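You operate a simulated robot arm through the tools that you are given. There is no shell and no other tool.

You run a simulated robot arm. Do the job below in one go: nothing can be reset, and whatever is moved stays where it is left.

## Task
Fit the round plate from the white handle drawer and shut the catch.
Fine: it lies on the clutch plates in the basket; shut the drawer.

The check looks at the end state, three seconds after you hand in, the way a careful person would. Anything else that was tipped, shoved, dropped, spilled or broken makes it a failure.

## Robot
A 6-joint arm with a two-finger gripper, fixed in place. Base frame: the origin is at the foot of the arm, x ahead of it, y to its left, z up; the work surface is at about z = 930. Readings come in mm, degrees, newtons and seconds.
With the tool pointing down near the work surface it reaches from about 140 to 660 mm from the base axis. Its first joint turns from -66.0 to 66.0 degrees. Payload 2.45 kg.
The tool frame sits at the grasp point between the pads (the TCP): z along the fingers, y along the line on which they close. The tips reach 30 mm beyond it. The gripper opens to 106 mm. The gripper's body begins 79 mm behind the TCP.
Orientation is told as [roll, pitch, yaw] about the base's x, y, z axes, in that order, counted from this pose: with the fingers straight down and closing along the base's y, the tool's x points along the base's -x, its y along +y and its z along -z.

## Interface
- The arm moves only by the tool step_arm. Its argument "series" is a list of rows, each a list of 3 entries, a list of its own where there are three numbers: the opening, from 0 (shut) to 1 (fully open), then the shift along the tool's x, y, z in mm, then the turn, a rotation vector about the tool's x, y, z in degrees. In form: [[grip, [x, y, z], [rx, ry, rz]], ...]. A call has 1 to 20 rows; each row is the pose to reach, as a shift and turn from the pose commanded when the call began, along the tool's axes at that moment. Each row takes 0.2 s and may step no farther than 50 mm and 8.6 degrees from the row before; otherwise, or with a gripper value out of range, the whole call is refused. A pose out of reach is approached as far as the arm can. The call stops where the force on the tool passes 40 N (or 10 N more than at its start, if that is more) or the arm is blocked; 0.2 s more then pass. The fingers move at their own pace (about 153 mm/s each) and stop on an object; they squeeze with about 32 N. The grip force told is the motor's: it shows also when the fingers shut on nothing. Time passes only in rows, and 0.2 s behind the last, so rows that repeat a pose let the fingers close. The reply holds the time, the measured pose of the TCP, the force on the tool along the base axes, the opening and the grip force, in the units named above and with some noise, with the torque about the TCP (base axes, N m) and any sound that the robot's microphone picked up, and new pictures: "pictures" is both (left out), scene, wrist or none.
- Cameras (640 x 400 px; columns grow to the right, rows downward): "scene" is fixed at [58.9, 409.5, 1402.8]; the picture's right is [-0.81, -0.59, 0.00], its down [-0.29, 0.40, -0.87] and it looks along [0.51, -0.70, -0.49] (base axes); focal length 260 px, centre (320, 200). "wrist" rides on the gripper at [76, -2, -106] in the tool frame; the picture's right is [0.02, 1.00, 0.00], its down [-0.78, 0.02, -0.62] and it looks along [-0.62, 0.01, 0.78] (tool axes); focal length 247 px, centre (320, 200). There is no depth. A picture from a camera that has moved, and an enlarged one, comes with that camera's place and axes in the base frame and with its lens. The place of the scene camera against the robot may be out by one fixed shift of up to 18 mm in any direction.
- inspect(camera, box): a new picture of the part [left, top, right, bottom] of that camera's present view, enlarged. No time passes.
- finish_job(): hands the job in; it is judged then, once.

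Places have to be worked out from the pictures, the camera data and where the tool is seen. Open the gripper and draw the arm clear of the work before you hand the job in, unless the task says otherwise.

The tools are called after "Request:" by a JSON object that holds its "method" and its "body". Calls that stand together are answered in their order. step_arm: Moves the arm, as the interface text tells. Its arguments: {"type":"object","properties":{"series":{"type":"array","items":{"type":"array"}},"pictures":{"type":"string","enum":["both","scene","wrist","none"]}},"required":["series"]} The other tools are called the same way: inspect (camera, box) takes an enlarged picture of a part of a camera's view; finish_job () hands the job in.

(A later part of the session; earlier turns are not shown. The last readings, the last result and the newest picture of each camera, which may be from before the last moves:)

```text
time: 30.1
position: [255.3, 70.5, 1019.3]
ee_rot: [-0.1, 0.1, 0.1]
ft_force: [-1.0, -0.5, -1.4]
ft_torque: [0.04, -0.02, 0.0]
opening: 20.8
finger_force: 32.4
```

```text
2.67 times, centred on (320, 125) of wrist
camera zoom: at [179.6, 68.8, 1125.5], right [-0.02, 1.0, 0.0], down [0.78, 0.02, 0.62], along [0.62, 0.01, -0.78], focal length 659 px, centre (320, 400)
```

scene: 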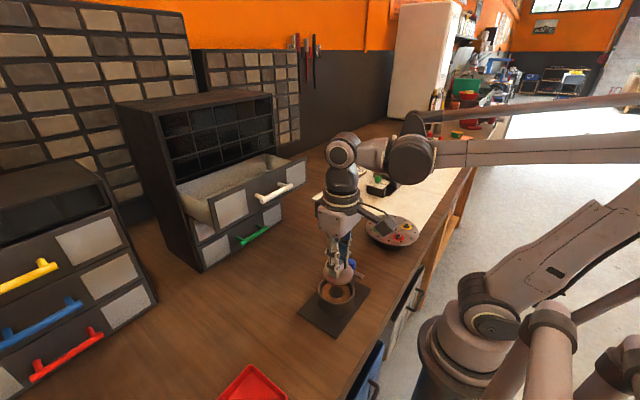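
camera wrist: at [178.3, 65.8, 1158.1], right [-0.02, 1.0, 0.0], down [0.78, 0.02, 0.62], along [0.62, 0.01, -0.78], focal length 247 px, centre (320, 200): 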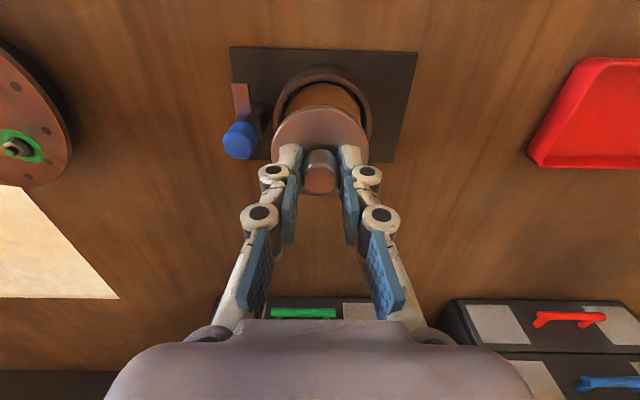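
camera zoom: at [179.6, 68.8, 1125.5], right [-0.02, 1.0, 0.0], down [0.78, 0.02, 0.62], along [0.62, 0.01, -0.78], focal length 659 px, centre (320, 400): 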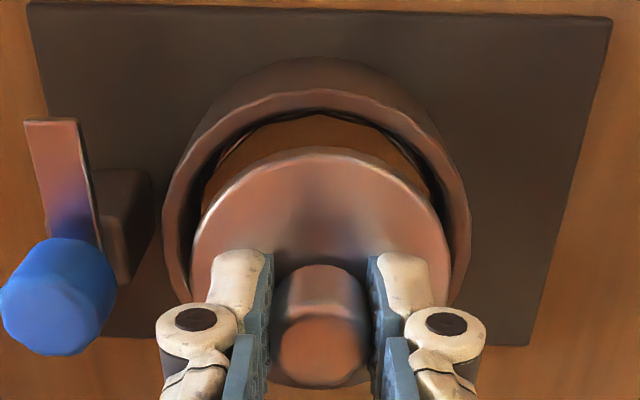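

Along the scene camera's axis it is centred. The wrist view suggests about 1-1.5 mm too far in +y, so I'll nudge it and lower another 8 mm.

Request:
{"method": "step_arm", "body": {"series": [[0.0, [-0.8, -1.0, 3], [0, 0, 0]], [0.0, [-0.8, -1.0, 8], [0, 0, 0]], [0.0, [-0.8, -1.0, 8], [0, 0, 0]]], "pictures": "none"}}

Request:
{"method": "inspect", "body": {"camera": "scene", "box": [315, 260, 369, 315]}}

Request:
{"method": "inspect", "body": {"camera": "wrist", "box": [260, 70, 380, 180]}}

```text
time: 30.9
position: [258.9, 69.5, 1012.7]
ee_rot: [-0.1, 0.1, 0.1]
ft_force: [0.3, 0.3, 0.0]
ft_torque: [0.0, 0.0, -0.01]
opening: 21.2
finger_force: 31.9
```

```text
7.27 times, centred on (342, 288) of scene
camera zoom: at [59.0, 409.5, 1402.8], right [-0.81, -0.59, 0.0], down [-0.29, 0.4, -0.87], along [0.51, -0.7, -0.49], focal length 1895 px, centre (160, -436)
```

zoom: 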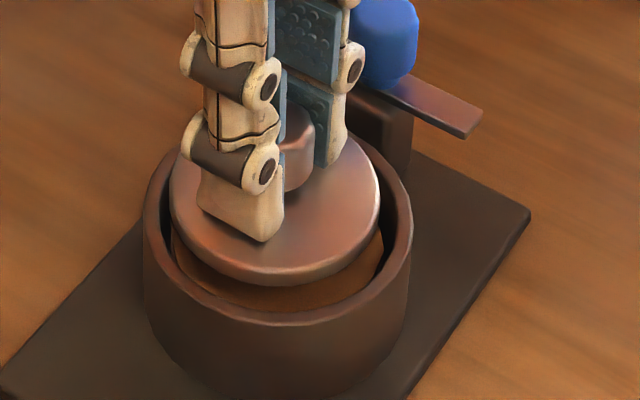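

```text
3.64 times, centred on (320, 125) of wrist
camera zoom: at [181.4, 68.1, 1117.3], right [-0.02, 1.0, 0.0], down [0.78, 0.02, 0.62], along [0.62, 0.01, -0.78], focal length 898 px, centre (320, 473)
```

zoom: 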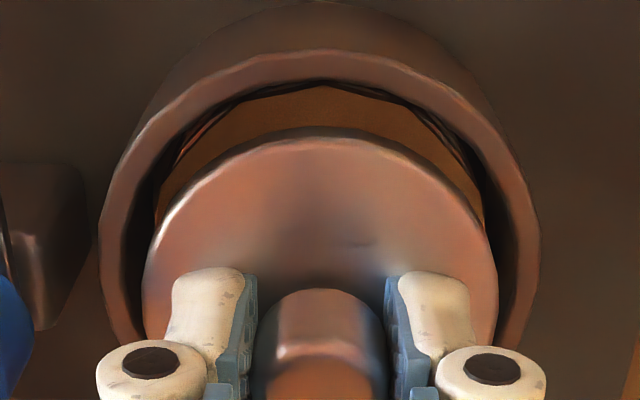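

It is nearly concentric now, so I'll shift 1 mm in -x and lower slowly into the ring.

Request:
{"method": "step_arm", "body": {"series": [[0.0, [1, -0.2, 2], [0, 0, 0]], [0.0, [1, -0.2, 4], [0, 0, 0]], [0.0, [1, -0.2, 6], [0, 0, 0]], [0.0, [1, -0.2, 8], [0, 0, 0]], [0.0, [1, -0.2, 8], [0, 0, 0]]], "pictures": "none"}}

Request:
{"method": "inspect", "body": {"camera": "scene", "box": [315, 260, 369, 315]}}

Request:
{"method": "inspect", "body": {"camera": "wrist", "box": [260, 70, 380, 180]}}

```text
time: 32.1
position: [255.9, 70.5, 1003.0]
ee_rot: [-0.1, 0.1, 0.0]
ft_force: [0.4, 0.2, -1.4]
ft_torque: [-0.02, 0.02, -0.05]
opening: 20.8
finger_force: 32.4
```

```text
7.27 times, centred on (342, 288) of scene
camera zoom: at [59.0, 409.5, 1402.8], right [-0.81, -0.59, 0.0], down [-0.29, 0.4, -0.87], along [0.51, -0.7, -0.49], focal length 1895 px, centre (160, -436)
```

zoom: 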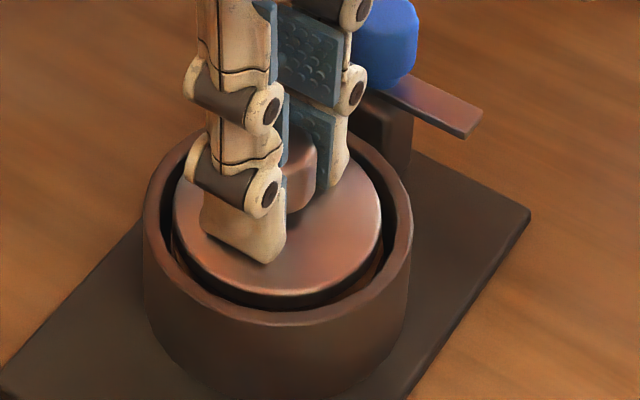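

```text
3.64 times, centred on (320, 125) of wrist
camera zoom: at [180.2, 68.3, 1109.3], right [-0.02, 1.0, 0.0], down [0.78, 0.02, 0.62], along [0.62, 0.01, -0.78], focal length 898 px, centre (320, 473)
```

zoom: 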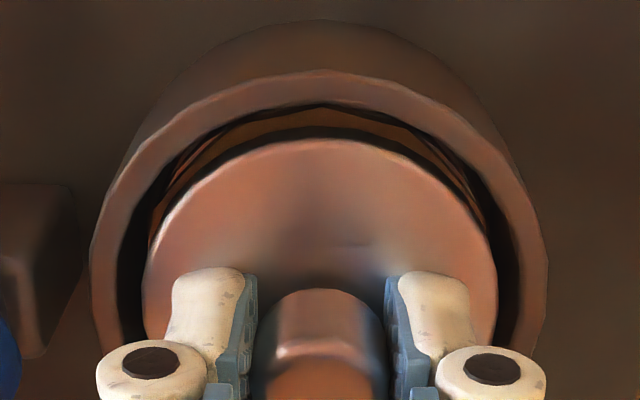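

The plate is now inside the rim and centred, with no side force. I'll keep lowering in 1 mm steps to find the seat.

Request:
{"method": "step_arm", "body": {"series": [[0.0, [0, 0, 1], [0, 0, 0]], [0.0, [0, 0, 2], [0, 0, 0]], [0.0, [0, 0, 3], [0, 0, 0]], [0.0, [0, 0, 3], [0, 0, 0]]], "pictures": "none"}}

Request:
{"method": "inspect", "body": {"camera": "scene", "box": [315, 260, 369, 315]}}

```text
time: 33.1
position: [256.2, 69.5, 1000.6]
ee_rot: [-0.1, 0.1, 0.1]
ft_force: [0.0, -0.6, -2.0]
ft_torque: [-0.02, -0.01, 0.01]
opening: 20.9
finger_force: 32.0
```

```text
7.27 times, centred on (342, 288) of scene
camera zoom: at [59.0, 409.5, 1402.8], right [-0.81, -0.59, 0.0], down [-0.29, 0.4, -0.87], along [0.51, -0.7, -0.49], focal length 1895 px, centre (160, -436)
```

zoom: 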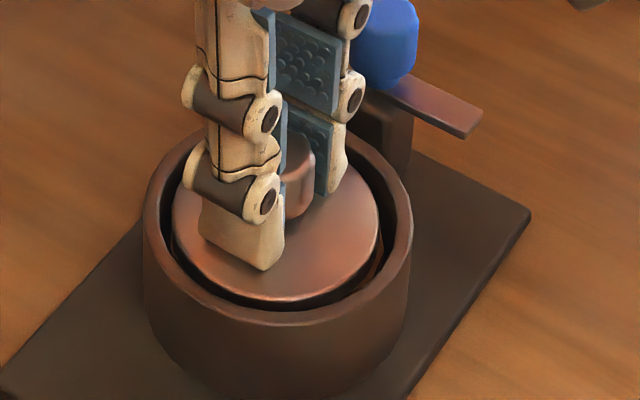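

No contact yet, so I'll lower further in 1 mm steps.

Request:
{"method": "step_arm", "body": {"series": [[0.0, [0, 0, 1], [0, 0, 0]], [0.0, [0, 0, 2], [0, 0, 0]], [0.0, [0, 0, 2], [0, 0, 0]]], "pictures": "none"}}

Request:
{"method": "inspect", "body": {"camera": "scene", "box": [315, 260, 369, 315]}}

```text
time: 34.0
position: [257.3, 70.5, 997.8]
ee_rot: [-0.1, 0.0, 0.0]
ft_force: [0.4, -2.2, 28.9]
ft_torque: [-0.05, 0.01, -0.04]
opening: 20.9
finger_force: 32.0
```

```text
7.27 times, centred on (342, 288) of scene
camera zoom: at [58.7, 409.4, 1402.8], right [-0.81, -0.59, 0.0], down [-0.29, 0.4, -0.87], along [0.51, -0.7, -0.49], focal length 1895 px, centre (160, -436)
```

zoom: 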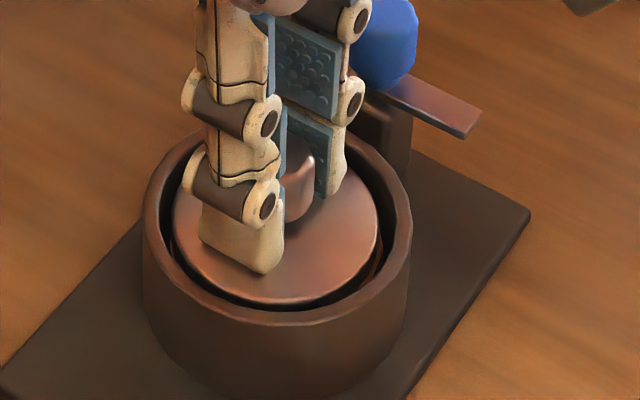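

Contact: 29 N upward at z≈998, so the plate is seated. I'll ease up slightly, open just enough to clear the hub, and lift away.

Request:
{"method": "step_arm", "body": {"series": [[0.0, [0, 0, -0.6], [0, 0, 0]], [0.28, [0, 0, -0.6], [0, 0, 0]], [0.36, [0, 0, -0.6], [0, 0, 0]], [0.36, [0, 0, -0.6], [0, 0, 0]], [0.36, [0, 0, -10], [0, 0, 0]], [0.36, [0, 0, -30], [0, 0, 0]], [0.36, [0, 0, -60], [0, 0, 0]], [0.36, [0, 0, -90], [0, 0, 0]], [0.36, [0, 0, -90], [0, 0, 0]]]}}

Request:
{"method": "inspect", "body": {"camera": "scene", "box": [315, 250, 374, 315]}}

Request:
{"method": "inspect", "body": {"camera": "wrist", "box": [240, 30, 400, 190]}}

```text
time: 36.0
position: [256.9, 70.0, 1088.4]
ee_rot: [-0.1, 0.0, 0.0]
ft_force: [-0.4, -0.9, 0.7]
ft_torque: [0.02, 0.0, -0.02]
opening: 38.4
finger_force: 0.1
camera wrist: at [180.8, 67.5, 1193.5], right [-0.02, 1.0, 0.0], down [0.78, 0.02, 0.62], along [0.62, 0.01, -0.78], focal length 247 px, centre (320, 200)
```

scene: 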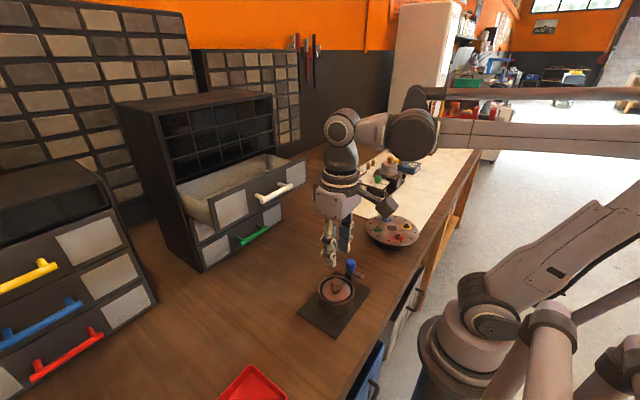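
wrist: 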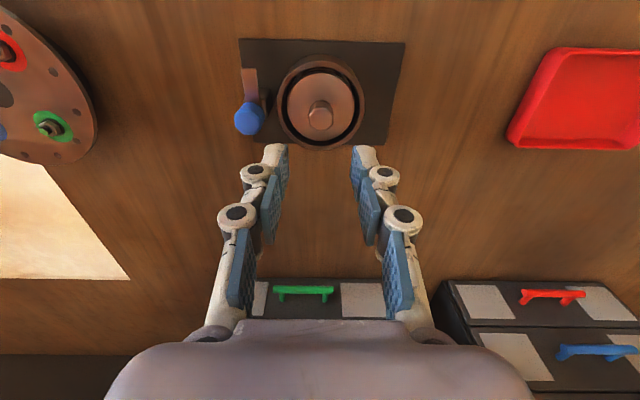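

```text
6.15 times, centred on (344, 282) of scene
camera zoom: at [58.9, 409.5, 1402.8], right [-0.81, -0.59, 0.0], down [-0.29, 0.4, -0.87], along [0.51, -0.7, -0.49], focal length 1603 px, centre (169, -308)
```

zoom: 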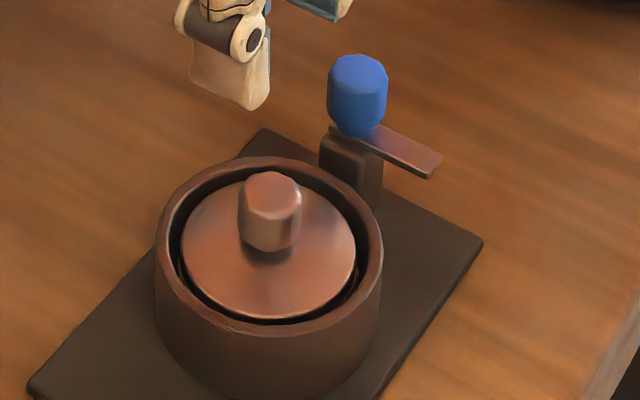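

```text
2.50 times, centred on (320, 110) of wrist
camera zoom: at [180.8, 67.5, 1193.5], right [-0.02, 1.0, 0.0], down [0.78, 0.02, 0.62], along [0.62, 0.01, -0.78], focal length 617 px, centre (320, 425)
```

zoom: 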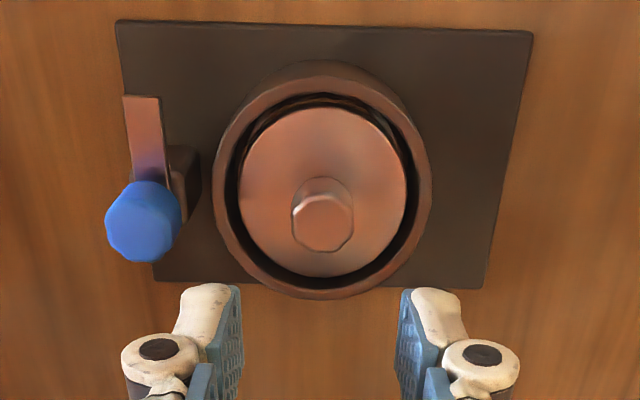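

The plate sits flat inside the ring. Next is the catch: knob near (256, 13) with its top at z≈999. I'll move above it with the gripper turned 45° one way, so the 90° clockwise turn stays mid-range.

Request:
{"method": "step_arm", "body": {"series": [[0.4, [0, -10, -10], [0, 0, -8]], [0.4, [0, -20, -10], [0, 0, -16]], [0.4, [0, -30, -10], [0, 0, -24]], [0.4, [0, -40, -10], [0, 0, -32]], [0.4, [0, -50, -10], [0, 0, -40]], [0.4, [0, -57, -10], [0, 0, -47]], [0.4, [0, -57, -10], [0, 0, -47]]]}}

Request:
{"method": "inspect", "body": {"camera": "wrist", "box": [240, 30, 400, 190]}}

Request:
{"method": "inspect", "body": {"camera": "scene", "box": [310, 220, 390, 310]}}

```text
time: 37.5
position: [256.8, 12.0, 1098.4]
ee_rot: [0.0, 0.2, 47.1]
ft_force: [-0.9, 0.2, 1.0]
ft_torque: [0.0, -0.02, -0.01]
opening: 42.6
finger_force: 0.0
camera wrist: at [207.6, -44.4, 1204.3], right [-0.75, 0.66, 0.0], down [0.52, 0.59, 0.62], along [0.41, 0.46, -0.78], focal length 247 px, centre (320, 200)
```

scene: 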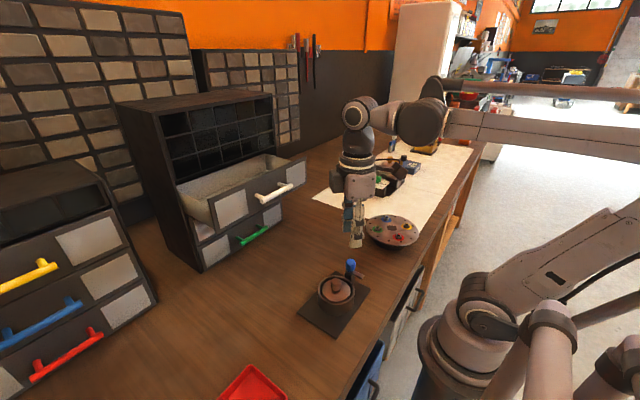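
wrist: 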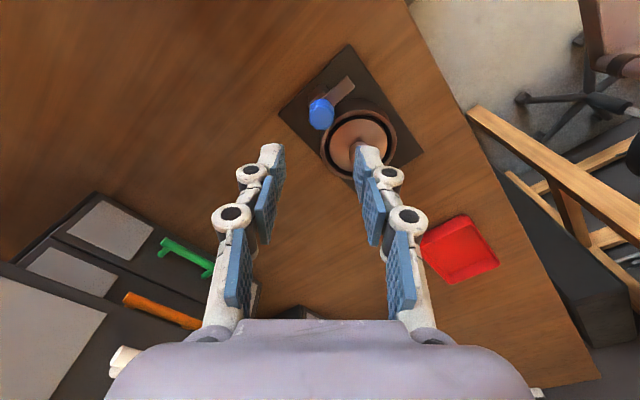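

```text
2.50 times, centred on (320, 110) of wrist
camera zoom: at [207.6, -44.4, 1204.3], right [-0.75, 0.66, 0.0], down [0.52, 0.59, 0.62], along [0.41, 0.46, -0.78], focal length 617 px, centre (320, 425)
```

zoom: 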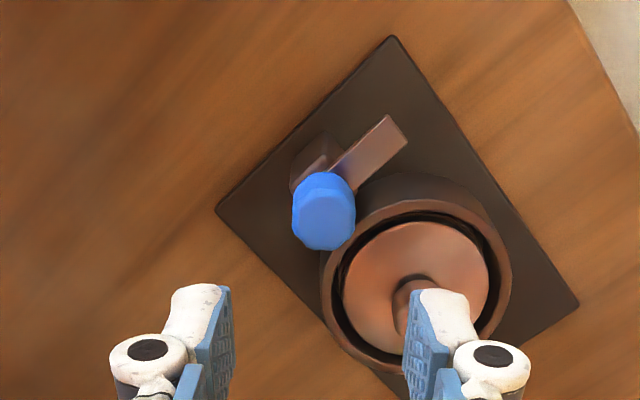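

```text
4.44 times, centred on (350, 265) of scene
camera zoom: at [58.9, 409.5, 1402.8], right [-0.81, -0.59, 0.0], down [-0.29, 0.4, -0.87], along [0.51, -0.7, -0.49], focal length 1158 px, centre (187, -89)
```

zoom: 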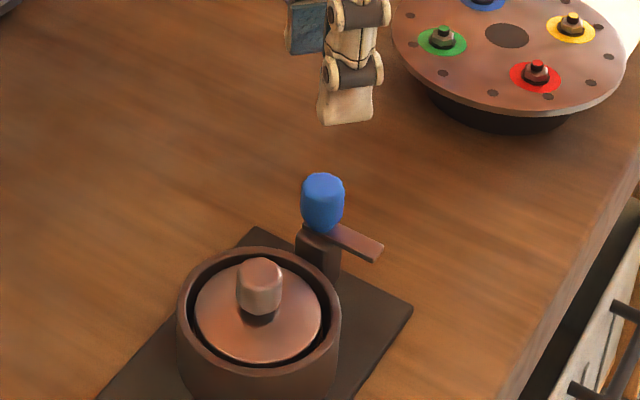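

The knob is about 1.8 mm off along the tool's y, putting it at roughly (256, 13.9). I'll correct that and descend around the knob with the tips staying above the lever.

Request:
{"method": "step_arm", "body": {"series": [[0.4, [-0.9, 1.8, 25], [0, 0, 0]], [0.4, [-0.9, 1.8, 50], [0, 0, 0]], [0.4, [-0.9, 1.8, 70], [0, 0, 0]], [0.4, [-0.9, 1.8, 80], [0, 0, 0]], [0.4, [-0.9, 1.8, 86], [0, 0, 0]], [0.4, [-0.9, 1.8, 86], [0, 0, 0]]]}}

Request:
{"method": "inspect", "body": {"camera": "wrist", "box": [240, 80, 400, 220]}}

Request:
{"method": "inspect", "body": {"camera": "scene", "box": [310, 235, 380, 310]}}

```text
time: 39.0
position: [256.4, 17.6, 1013.0]
ee_rot: [-0.1, 0.1, 47.2]
ft_force: [0.7, -0.4, 0.0]
ft_torque: [0.02, -0.02, 0.0]
opening: 42.6
finger_force: 0.0
camera wrist: at [206.1, -41.0, 1118.7], right [-0.75, 0.66, 0.0], down [0.52, 0.59, 0.62], along [0.41, 0.46, -0.78], focal length 247 px, centre (320, 200)
```

scene: 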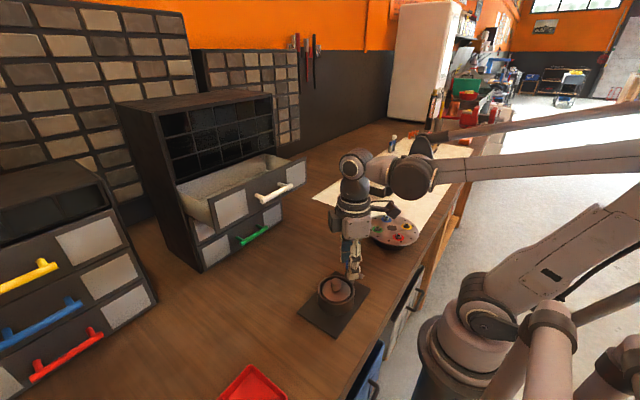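
wrist: 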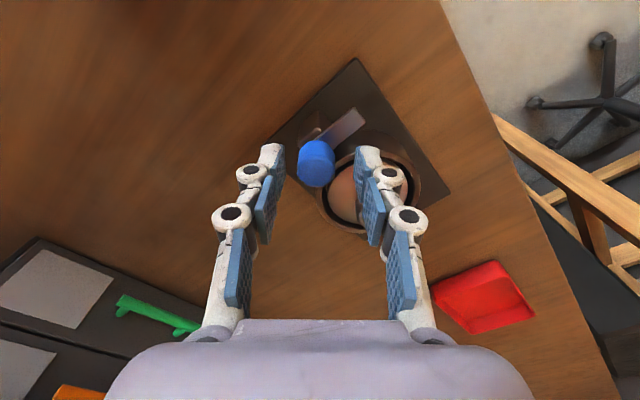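

```text
2.86 times, centred on (320, 150) of wrist
camera zoom: at [206.1, -41.0, 1118.7], right [-0.75, 0.66, 0.0], down [0.52, 0.59, 0.62], along [0.41, 0.46, -0.78], focal length 706 px, centre (320, 343)
```

zoom: 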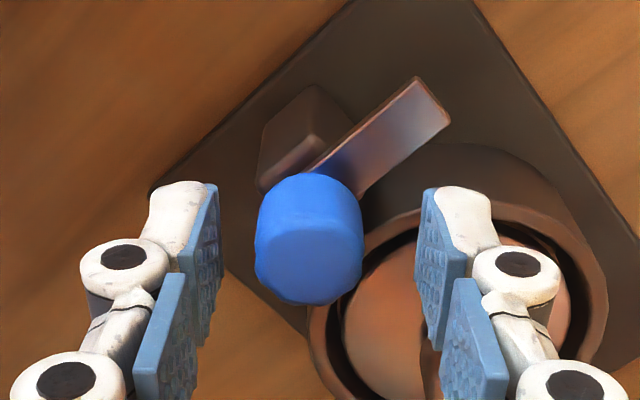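

```text
5.33 times, centred on (345, 272) of scene
camera zoom: at [58.9, 409.5, 1402.8], right [-0.81, -0.59, 0.0], down [-0.29, 0.4, -0.87], along [0.51, -0.7, -0.49], focal length 1389 px, centre (187, -187)
```

zoom: 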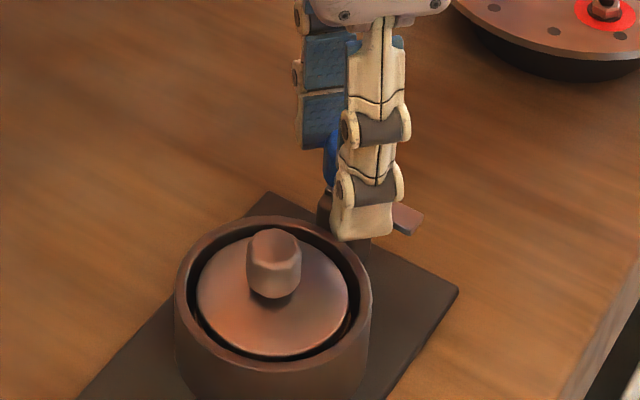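

The arm settled about 4 mm off: the reading is y=17.6, and the picture agrees, with the knob 2.6 mm off-centre. I'll correct for that and re-check.

Request:
{"method": "step_arm", "body": {"series": [[0.4, [2.5, -2.5, 0], [0, 0, 0]], [0.4, [2.5, -2.5, 0], [0, 0, 0]], [0.4, [2.5, -2.5, 0], [0, 0, 0]]], "pictures": "none"}}

Request:
{"method": "inspect", "body": {"camera": "wrist", "box": [240, 80, 400, 220]}}

```text
time: 39.8
position: [255.6, 12.3, 1012.9]
ee_rot: [0.0, 0.2, 47.1]
ft_force: [0.7, -0.4, 0.6]
ft_torque: [-0.01, 0.02, 0.01]
opening: 42.1
finger_force: 0.0
```

```text
2.86 times, centred on (320, 150) of wrist
camera zoom: at [205.9, -44.8, 1118.5], right [-0.75, 0.66, 0.0], down [0.52, 0.59, 0.62], along [0.41, 0.46, -0.78], focal length 706 px, centre (320, 343)
```

zoom: 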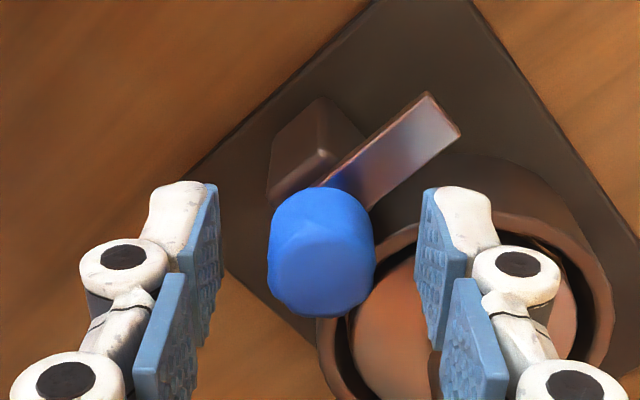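

The knob is now centred between the pads, so I'll close on it.

Request:
{"method": "step_arm", "body": {"series": [[0.25, [0, 0, 0], [0, 0, 0]], [0.1, [0, 0, 0], [0, 0, 0]], [0.0, [0, 0, 0], [0, 0, 0]], [0.0, [0, 0, 0], [0, 0, 0]]], "pictures": "wrist"}}

```text
time: 40.8
position: [256.4, 12.7, 1012.4]
ee_rot: [0.0, 0.0, 47.0]
ft_force: [-2.4, 1.1, 3.4]
ft_torque: [0.05, 0.11, -0.12]
opening: 20.7
finger_force: 44.7
camera wrist: at [205.8, -44.7, 1118.6], right [-0.75, 0.66, 0.0], down [0.52, 0.59, 0.62], along [0.41, 0.46, -0.78], focal length 247 px, centre (320, 200)
```

wrist: 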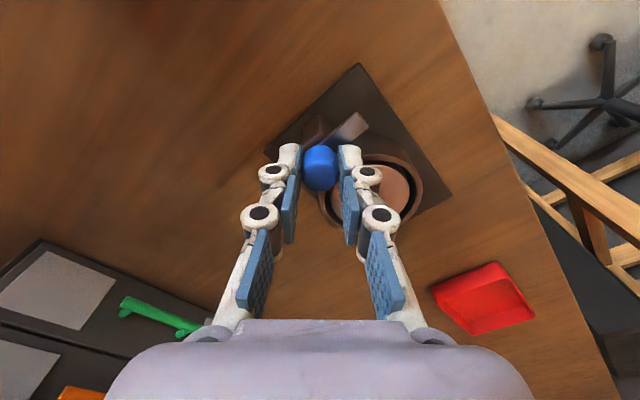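

The knob is gripped at 20.7 mm. I'll turn it clockwise as seen from above (tool z +), starting with a small angle to watch the forces.

Request:
{"method": "step_arm", "body": {"series": [[0.0, [0, 0, 0], [0, 0, 6]], [0.0, [0, 0, 0], [0, 0, 12]], [0.0, [0, 0, 0], [0, 0, 18]], [0.0, [0, 0, 0], [0, 0, 18]]]}}

Request:
{"method": "inspect", "body": {"camera": "wrist", "box": [240, 80, 400, 220]}}

Request:
{"method": "inspect", "body": {"camera": "scene", "box": [310, 235, 380, 310]}}

```text
time: 41.8
position: [256.5, 13.8, 1012.1]
ee_rot: [-0.1, 0.0, 29.2]
ft_force: [9.1, 6.9, 11.6]
ft_torque: [-0.06, 0.23, 0.01]
opening: 20.8
finger_force: 44.8
camera wrist: at [190.4, -26.5, 1118.4], right [-0.5, 0.86, 0.0], down [0.68, 0.4, 0.62], along [0.54, 0.31, -0.78], focal length 247 px, centre (320, 200)
```

scene: 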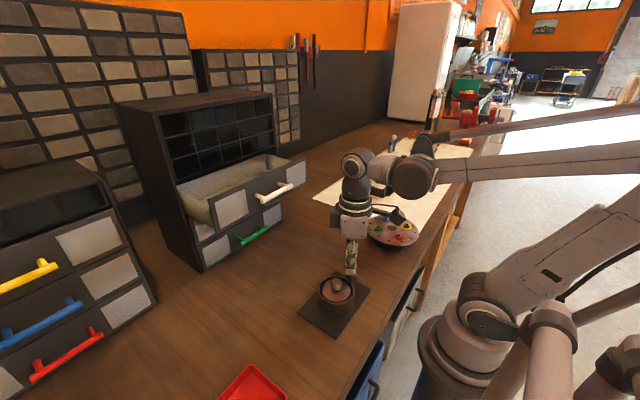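
wrist: 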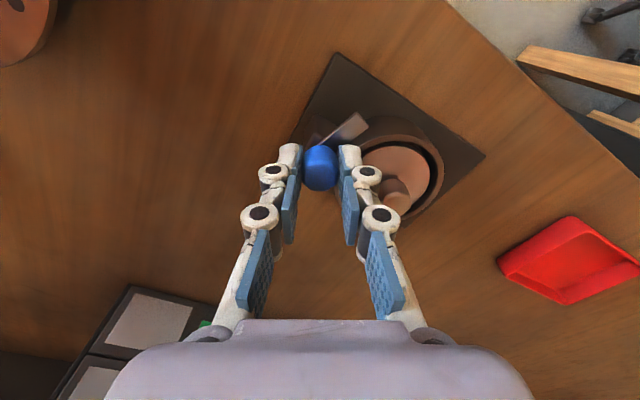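

```text
2.86 times, centred on (320, 150) of wrist
camera zoom: at [190.4, -26.5, 1118.4], right [-0.5, 0.86, 0.0], down [0.68, 0.4, 0.62], along [0.54, 0.31, -0.78], focal length 706 px, centre (320, 343)
```

zoom: 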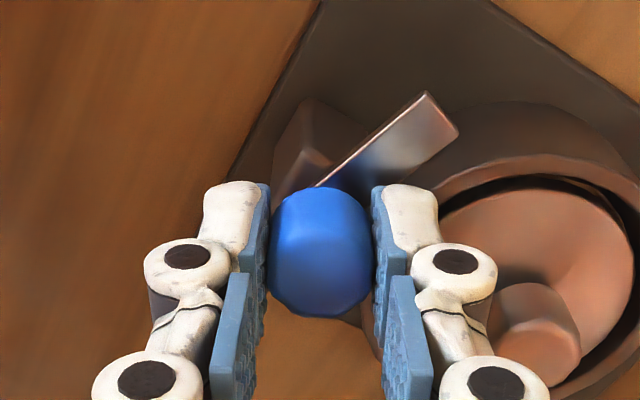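

```text
5.33 times, centred on (345, 272) of scene
camera zoom: at [59.1, 409.7, 1402.7], right [-0.81, -0.59, 0.0], down [-0.29, 0.4, -0.87], along [0.51, -0.7, -0.49], focal length 1389 px, centre (187, -187)
```

zoom: 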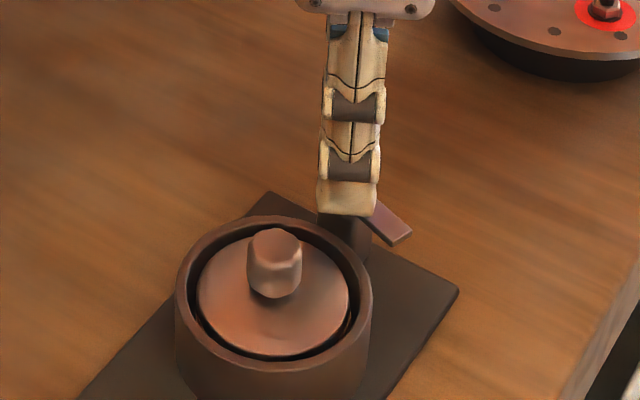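

The lever turns with the knob and the forces are modest. Continuing the turn.

Request:
{"method": "step_arm", "body": {"series": [[0.0, [-0.3, 0.3, -0.2], [0, 0, 6]], [0.0, [-0.3, 0.3, -0.2], [0, 0, 12]], [0.0, [-0.3, 0.3, -0.2], [0, 0, 18]], [0.0, [-0.3, 0.3, -0.2], [0, 0, 24]], [0.0, [-0.3, 0.3, -0.2], [0, 0, 30]], [0.0, [-0.3, 0.3, -0.2], [0, 0, 36]], [0.0, [-0.3, 0.3, -0.2], [0, 0, 36]]], "pictures": "wrist"}}

Request:
{"method": "inspect", "body": {"camera": "scene", "box": [310, 235, 380, 310]}}

```text
time: 43.4
position: [256.6, 13.0, 1012.9]
ee_rot: [-0.3, 0.0, -7.0]
ft_force: [10.2, -6.2, 15.0]
ft_torque: [-0.24, -0.59, 0.0]
opening: 21.0
finger_force: 45.1
camera wrist: at [180.5, 19.5, 1118.4], right [0.1, 0.99, 0.0], down [0.78, -0.08, 0.62], along [0.62, -0.07, -0.78], focal length 247 px, centre (320, 200)
```

wrist: 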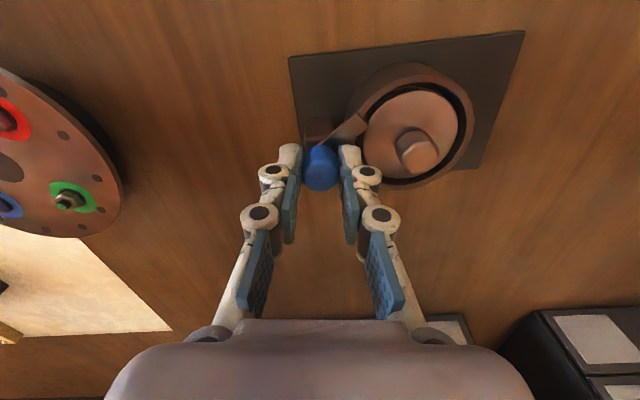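

```text
5.33 times, centred on (345, 272) of scene
camera zoom: at [59.1, 409.3, 1402.8], right [-0.81, -0.59, 0.0], down [-0.29, 0.4, -0.87], along [0.51, -0.7, -0.49], focal length 1389 px, centre (187, -187)
```

zoom: 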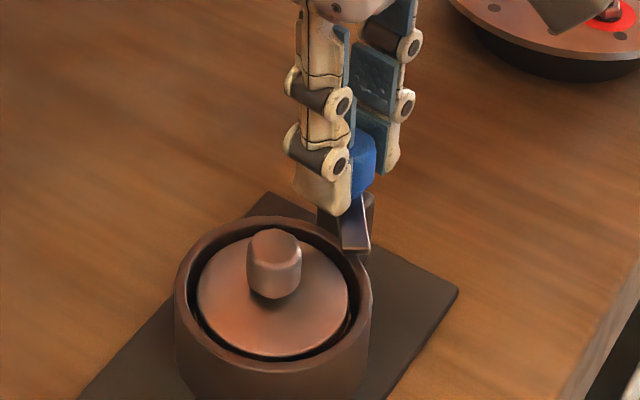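

The lever is now passing over the rim and clears it. I'll turn the remaining 36° or so.

Request:
{"method": "step_arm", "body": {"series": [[0.0, [0, 0, -0.2], [0, 0, 6]], [0.0, [0, 0, -0.2], [0, 0, 12]], [0.0, [0, 0, -0.2], [0, 0, 18]], [0.0, [0, 0, -0.2], [0, 0, 24]], [0.0, [0, 0, -0.2], [0, 0, 30]], [0.0, [0, 0, -0.2], [0, 0, 36]], [0.0, [0, 0, -0.2], [0, 0, 36]]], "pictures": "wrist"}}

Request:
{"method": "inspect", "body": {"camera": "scene", "box": [310, 235, 380, 310]}}

Request:
{"method": "inspect", "body": {"camera": "wrist", "box": [240, 60, 480, 220]}}

```text
time: 45.0
position: [256.2, 12.4, 1013.3]
ee_rot: [-0.2, -0.1, -43.0]
ft_force: [9.9, -13.3, -8.9]
ft_torque: [0.09, 0.22, -0.01]
opening: 21.0
finger_force: 45.2
camera wrist: at [199.4, 62.2, 1118.3], right [0.67, 0.75, 0.0], down [0.58, -0.52, 0.62], along [0.46, -0.42, -0.78], focal length 247 px, centre (320, 200)
```

wrist: 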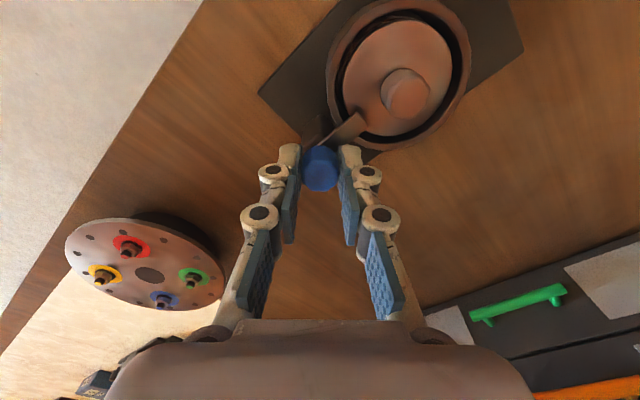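

```text
5.33 times, centred on (345, 272) of scene
camera zoom: at [59.3, 409.1, 1402.9], right [-0.81, -0.59, 0.0], down [-0.29, 0.4, -0.87], along [0.51, -0.7, -0.5], focal length 1389 px, centre (187, -187)
```

zoom: 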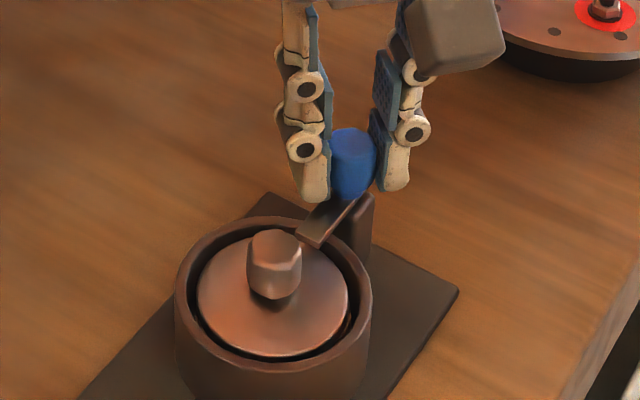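

```text
2.50 times, centred on (360, 140) of wrist
camera zoom: at [199.4, 62.2, 1118.3], right [0.67, 0.75, 0.0], down [0.58, -0.52, 0.62], along [0.46, -0.42, -0.78], focal length 617 px, centre (220, 350)
```

zoom: 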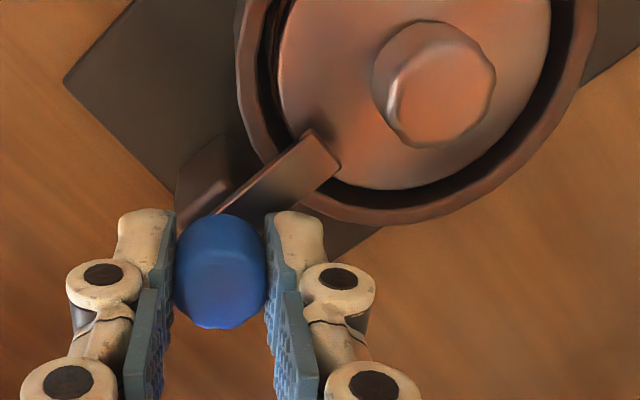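

The lever has swung about 90° and lies over the plate's edge, maybe a few degrees short of square. I'll try a little further to feel for a stop.

Request:
{"method": "step_arm", "body": {"series": [[0.0, [0, 0, 0.2], [0, 0, 3]], [0.0, [0, 0, 0.2], [0, 0, 6]], [0.0, [0, 0, 0.2], [0, 0, 6]]], "pictures": "none"}}

Request:
{"method": "inspect", "body": {"camera": "wrist", "box": [240, 60, 480, 220]}}

Request:
{"method": "inspect", "body": {"camera": "scene", "box": [320, 250, 370, 300]}}

```text
time: 45.8
position: [256.3, 11.9, 1012.2]
ee_rot: [-0.2, -0.1, -49.0]
ft_force: [0.0, -11.2, 2.1]
ft_torque: [-0.68, -0.27, 0.52]
opening: 21.0
finger_force: 45.3
```

```text
2.50 times, centred on (360, 140) of wrist
camera zoom: at [204.5, 68.3, 1118.4], right [0.74, 0.67, 0.0], down [0.53, -0.58, 0.62], along [0.42, -0.46, -0.78], focal length 617 px, centre (220, 350)
```

zoom: 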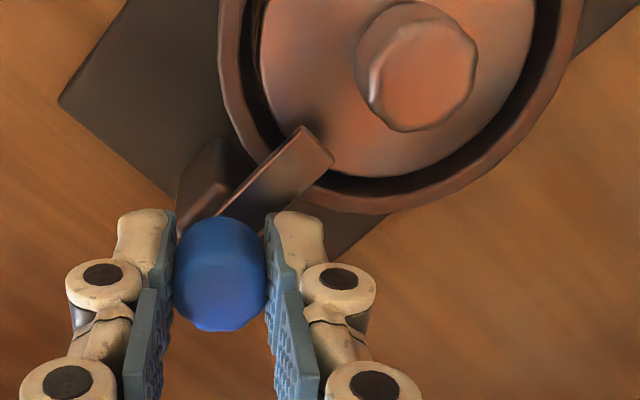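

```text
8.00 times, centred on (345, 275) of scene
camera zoom: at [58.9, 409.2, 1402.9], right [-0.81, -0.59, 0.0], down [-0.29, 0.4, -0.87], along [0.51, -0.7, -0.49], focal length 2084 px, centre (120, -400)
```

zoom: 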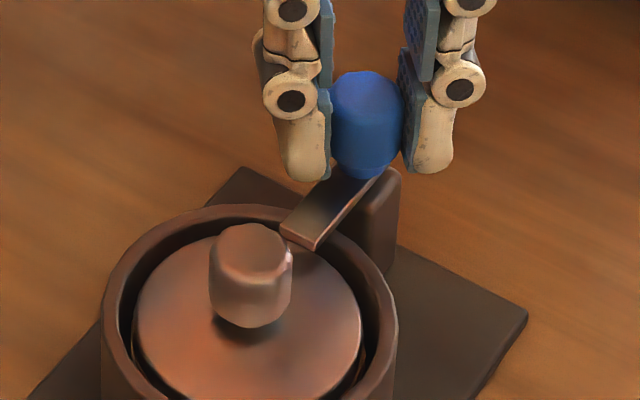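

The torque about z rose to 0.5 N m and the knob began slipping in the fingers, so the lever is at its closed stop over the plate. I'll relax 2°, open and lift off.

Request:
{"method": "step_arm", "body": {"series": [[0.0, [0, 0, 0], [0, 0, -2]], [0.36, [0, 0, 0], [0, 0, -2]], [0.36, [0, 0, 0], [0, 0, -2]], [0.36, [0, 0, -10], [0, 0, -2]], [0.36, [0, 0, -30], [0, 0, -2]], [0.36, [0, 0, -60], [0, 0, -2]], [0.36, [0, 0, -90], [0, 0, -2]], [0.36, [0, 0, -120], [0, 0, -2]], [0.36, [0, 0, -120], [0, 0, -2]]]}}

Request:
{"method": "inspect", "body": {"camera": "wrist", "box": [270, 0, 470, 150]}}

Request:
{"method": "inspect", "body": {"camera": "scene", "box": [310, 245, 374, 310]}}

```text
time: 47.8
position: [254.3, 11.9, 1133.4]
ee_rot: [-0.1, 0.0, -46.9]
ft_force: [-0.1, -0.2, -0.2]
ft_torque: [-0.01, -0.03, 0.01]
opening: 38.2
finger_force: 0.1
camera wrist: at [201.7, 67.2, 1239.6], right [0.71, 0.7, 0.0], down [0.55, -0.56, 0.62], along [0.43, -0.45, -0.78], focal length 247 px, centre (320, 200)
```

scene: 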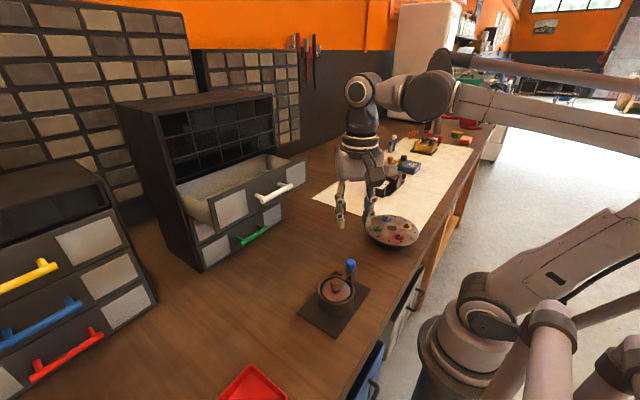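
wrist: 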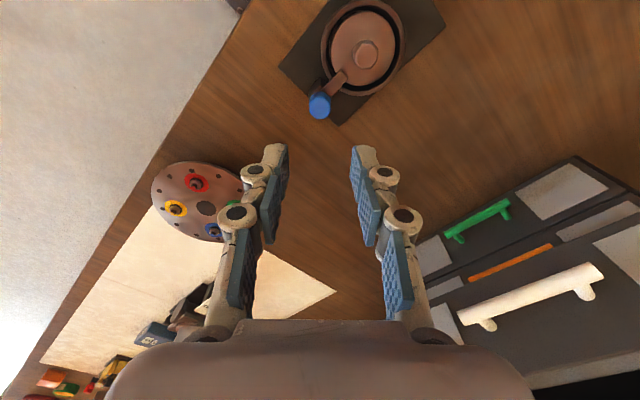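

```text
2.67 times, centred on (370, 75) of wrist
camera zoom: at [201.7, 67.2, 1239.6], right [0.71, 0.7, 0.0], down [0.55, -0.56, 0.62], along [0.43, -0.45, -0.78], focal length 659 px, centre (187, 533)
```

zoom: 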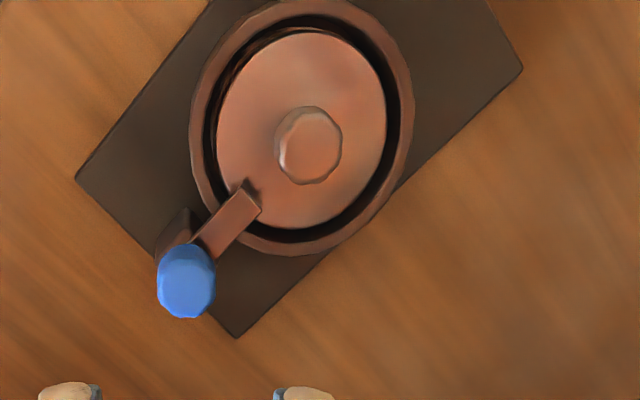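

```text
6.15 times, centred on (342, 278) of scene
camera zoom: at [58.9, 409.5, 1402.8], right [-0.81, -0.59, 0.0], down [-0.29, 0.4, -0.87], along [0.51, -0.7, -0.49], focal length 1603 px, centre (185, -277)
```

zoom: 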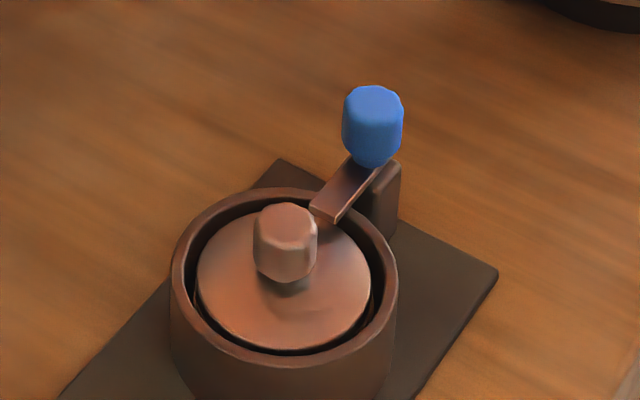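

The plate is seated and the catch is square across its edge. Next is the drawer: I'll straighten the gripper, close it and move in front of the white handle to push it shut.

Request:
{"method": "step_arm", "body": {"series": [[0.2, [-5, 14, -5], [0, 0, -7.8]], [0.1, [-10, 29, -10], [0, 0, -15.6]], [0.0, [-16, 44, -15], [0, 0, -23.5]], [0.0, [-22, 58, -17], [0, 0, -31.3]], [0.0, [-27, 73, -17], [0, 0, -39]], [0.0, [-32.4, 87.4, -17], [0, 0, -46.9]], [0.0, [-32.4, 87.4, -17], [0, 0, -46.9]]]}}

```text
time: 49.4
position: [342.5, 48.0, 1149.0]
ee_rot: [-0.1, 0.0, 0.3]
ft_force: [-0.8, 1.0, -0.6]
ft_torque: [-0.01, 0.01, 0.02]
opening: 0.0
finger_force: 28.6
camera wrist: at [267.2, 46.7, 1254.5], right [-0.02, 1.0, 0.0], down [0.78, 0.02, 0.62], along [0.62, 0.01, -0.78], focal length 247 px, centre (320, 200)
```

scene: 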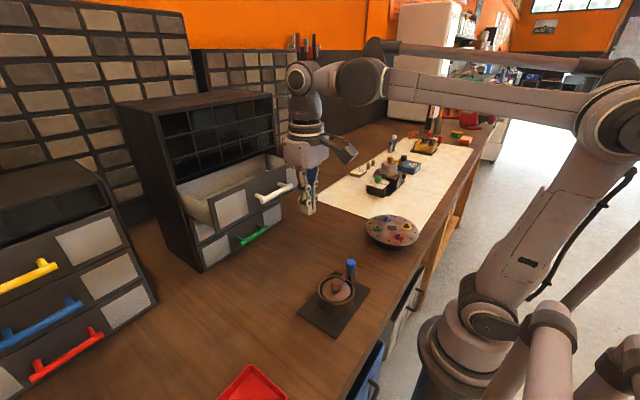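
wrist: 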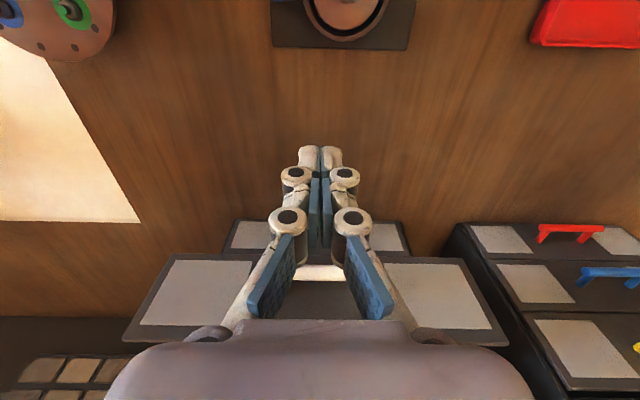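

The closed fingers line up with the handle's middle at the right height. I'll approach and then push forward gently.

Request:
{"method": "step_arm", "body": {"series": [[0.0, [-25, 0, 0], [0, 0, 0]], [0.0, [-45, 0, 0], [0, 0, 0]], [0.0, [-58, 0, 0], [0, 0, 0]], [0.0, [-66, 0, 0], [0, 0, 0]], [0.0, [-74, 0, 0], [0, 0, 0]], [0.0, [-82, 0, 0], [0, 0, 0]], [0.0, [-90, 0, 0], [0, 0, 0]], [0.0, [-98, 0, 0], [0, 0, 0]], [0.0, [-106, 0, 0], [0, 0, 0]], [0.0, [-114, 0, 0], [0, 0, 0]]]}}

```text
time: 51.5
position: [457.0, 49.4, 1150.2]
ee_rot: [-0.1, -0.1, 0.0]
ft_force: [-1.3, 0.8, 0.0]
ft_torque: [-0.02, -0.02, -0.03]
opening: 0.2
finger_force: 28.7
camera wrist: at [380.6, 46.3, 1255.5], right [-0.02, 1.0, 0.0], down [0.78, 0.02, 0.62], along [0.62, 0.01, -0.78], focal length 247 px, centre (320, 200)
```

scene: 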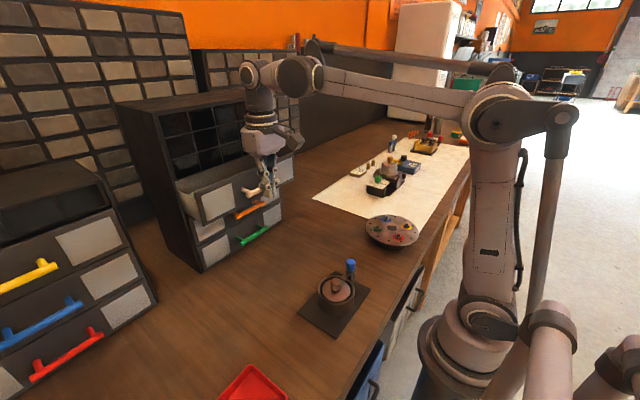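
wrist: 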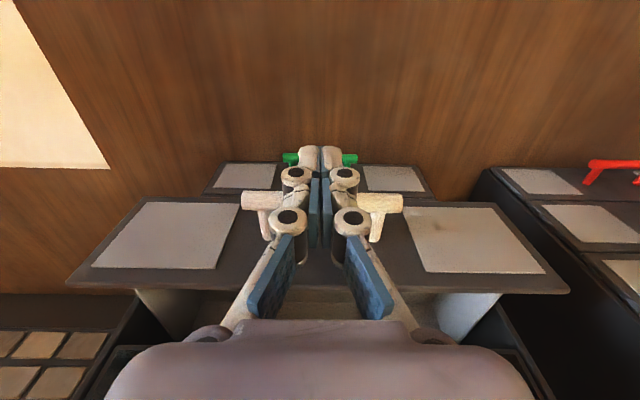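

The drawer slides in with almost no resistance. I'll keep pushing towards x≈517.

Request:
{"method": "step_arm", "body": {"series": [[0.0, [-8, 0, 0], [0, 0, 0]], [0.0, [-16, 0, 0], [0, 0, 0]], [0.0, [-24, 0, 0], [0, 0, 0]], [0.0, [-32, 0, 0], [0, 0, 0]], [0.0, [-40, 0, 0], [0, 0, 0]], [0.0, [-46, 0, 0], [0, 0, 0]], [0.0, [-52, 0, 0], [0, 0, 0]], [0.0, [-56, 0, 0], [0, 0, 0]]]}}

Request:
{"method": "inspect", "body": {"camera": "scene", "box": [160, 110, 320, 270]}}

```text
time: 53.4
position: [512.2, 48.5, 1150.9]
ee_rot: [0.0, -0.1, 0.0]
ft_force: [0.2, -0.4, 0.2]
ft_torque: [0.01, 0.02, 0.02]
opening: 0.1
finger_force: 28.9
camera wrist: at [435.9, 46.5, 1256.1], right [-0.02, 1.0, 0.0], down [0.78, 0.02, 0.62], along [0.62, 0.01, -0.78], focal length 247 px, centre (320, 200)
```

scene: 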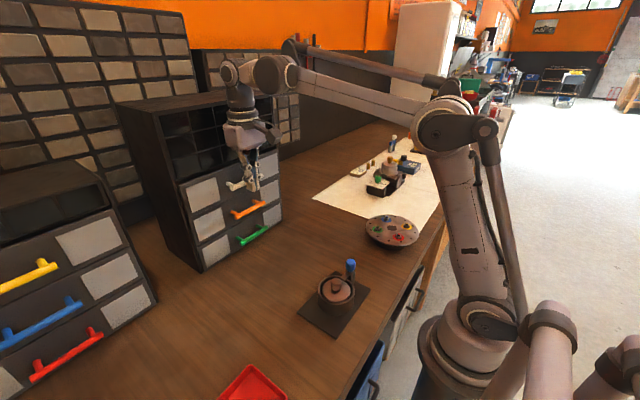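
wrist: 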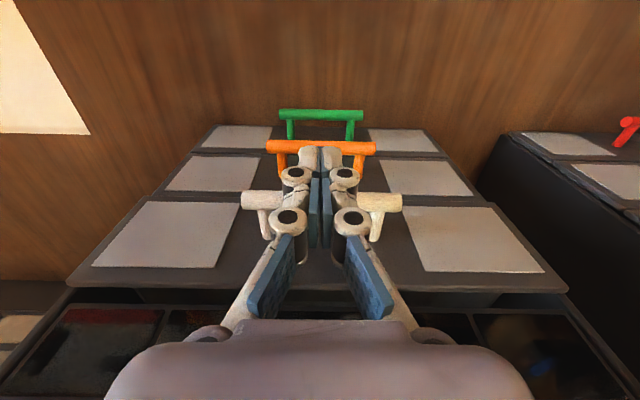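

```text
2.50 times, centred on (240, 190) of scene
camera zoom: at [58.9, 409.5, 1402.8], right [-0.81, -0.59, 0.0], down [-0.29, 0.4, -0.87], along [0.51, -0.7, -0.49], focal length 651 px, centre (520, 225)
```

zoom: 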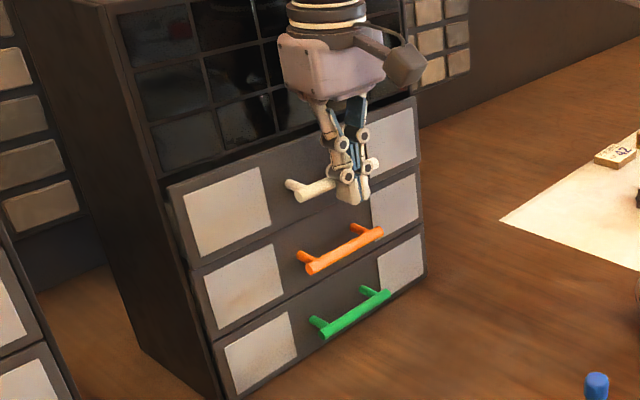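

Only a few millimetres remain. I'll push on in small steps until it meets the stop.

Request:
{"method": "step_arm", "body": {"series": [[0.0, [-2, 0, 0], [0, 0, 0]], [0.0, [-4, 0, 0], [0, 0, 0]], [0.0, [-6, 0, 0], [0, 0, 0]], [0.0, [-8, 0, 0], [0, 0, 0]], [0.0, [-8, 0, 0], [0, 0, 0]]]}}

Request:
{"method": "inspect", "body": {"camera": "scene", "box": [160, 110, 320, 270]}}

```text
time: 54.5
position: [517.7, 48.7, 1149.0]
ee_rot: [-0.1, 0.5, 0.2]
ft_force: [-23.7, 0.4, -8.6]
ft_torque: [0.09, 0.35, 0.0]
opening: 5.8
finger_force: 28.7
camera wrist: at [442.4, 46.7, 1256.4], right [-0.02, 1.0, 0.0], down [0.79, 0.02, 0.61], along [0.61, 0.01, -0.79], focal length 247 px, centre (320, 200)
```

scene: 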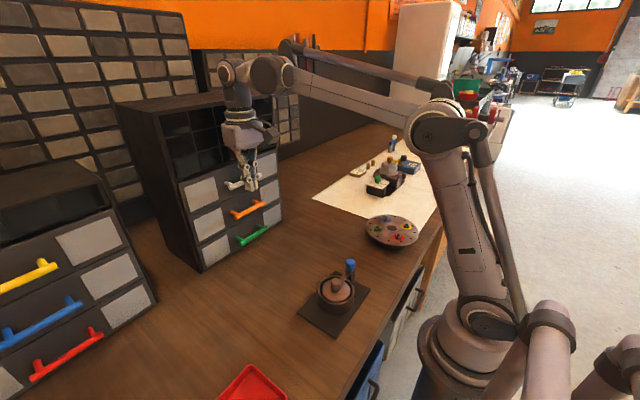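
wrist: 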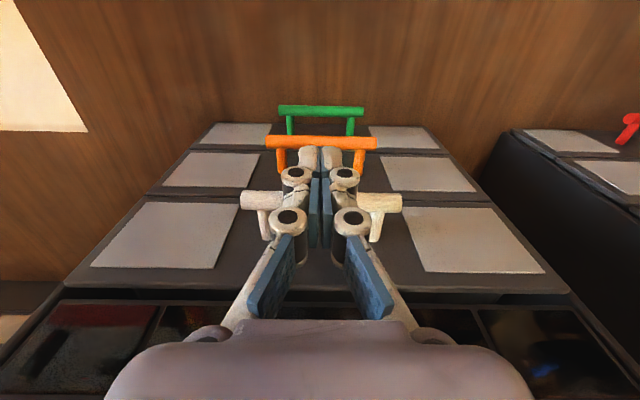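

```text
2.50 times, centred on (240, 190) of scene
camera zoom: at [58.3, 409.5, 1402.8], right [-0.81, -0.59, 0.0], down [-0.29, 0.4, -0.87], along [0.51, -0.7, -0.49], focal length 651 px, centre (520, 225)
```

zoom: 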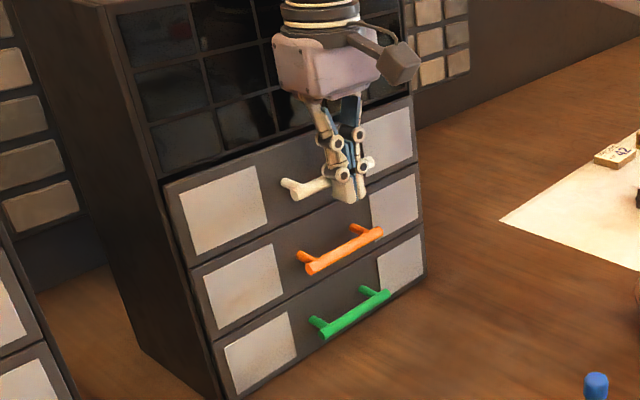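

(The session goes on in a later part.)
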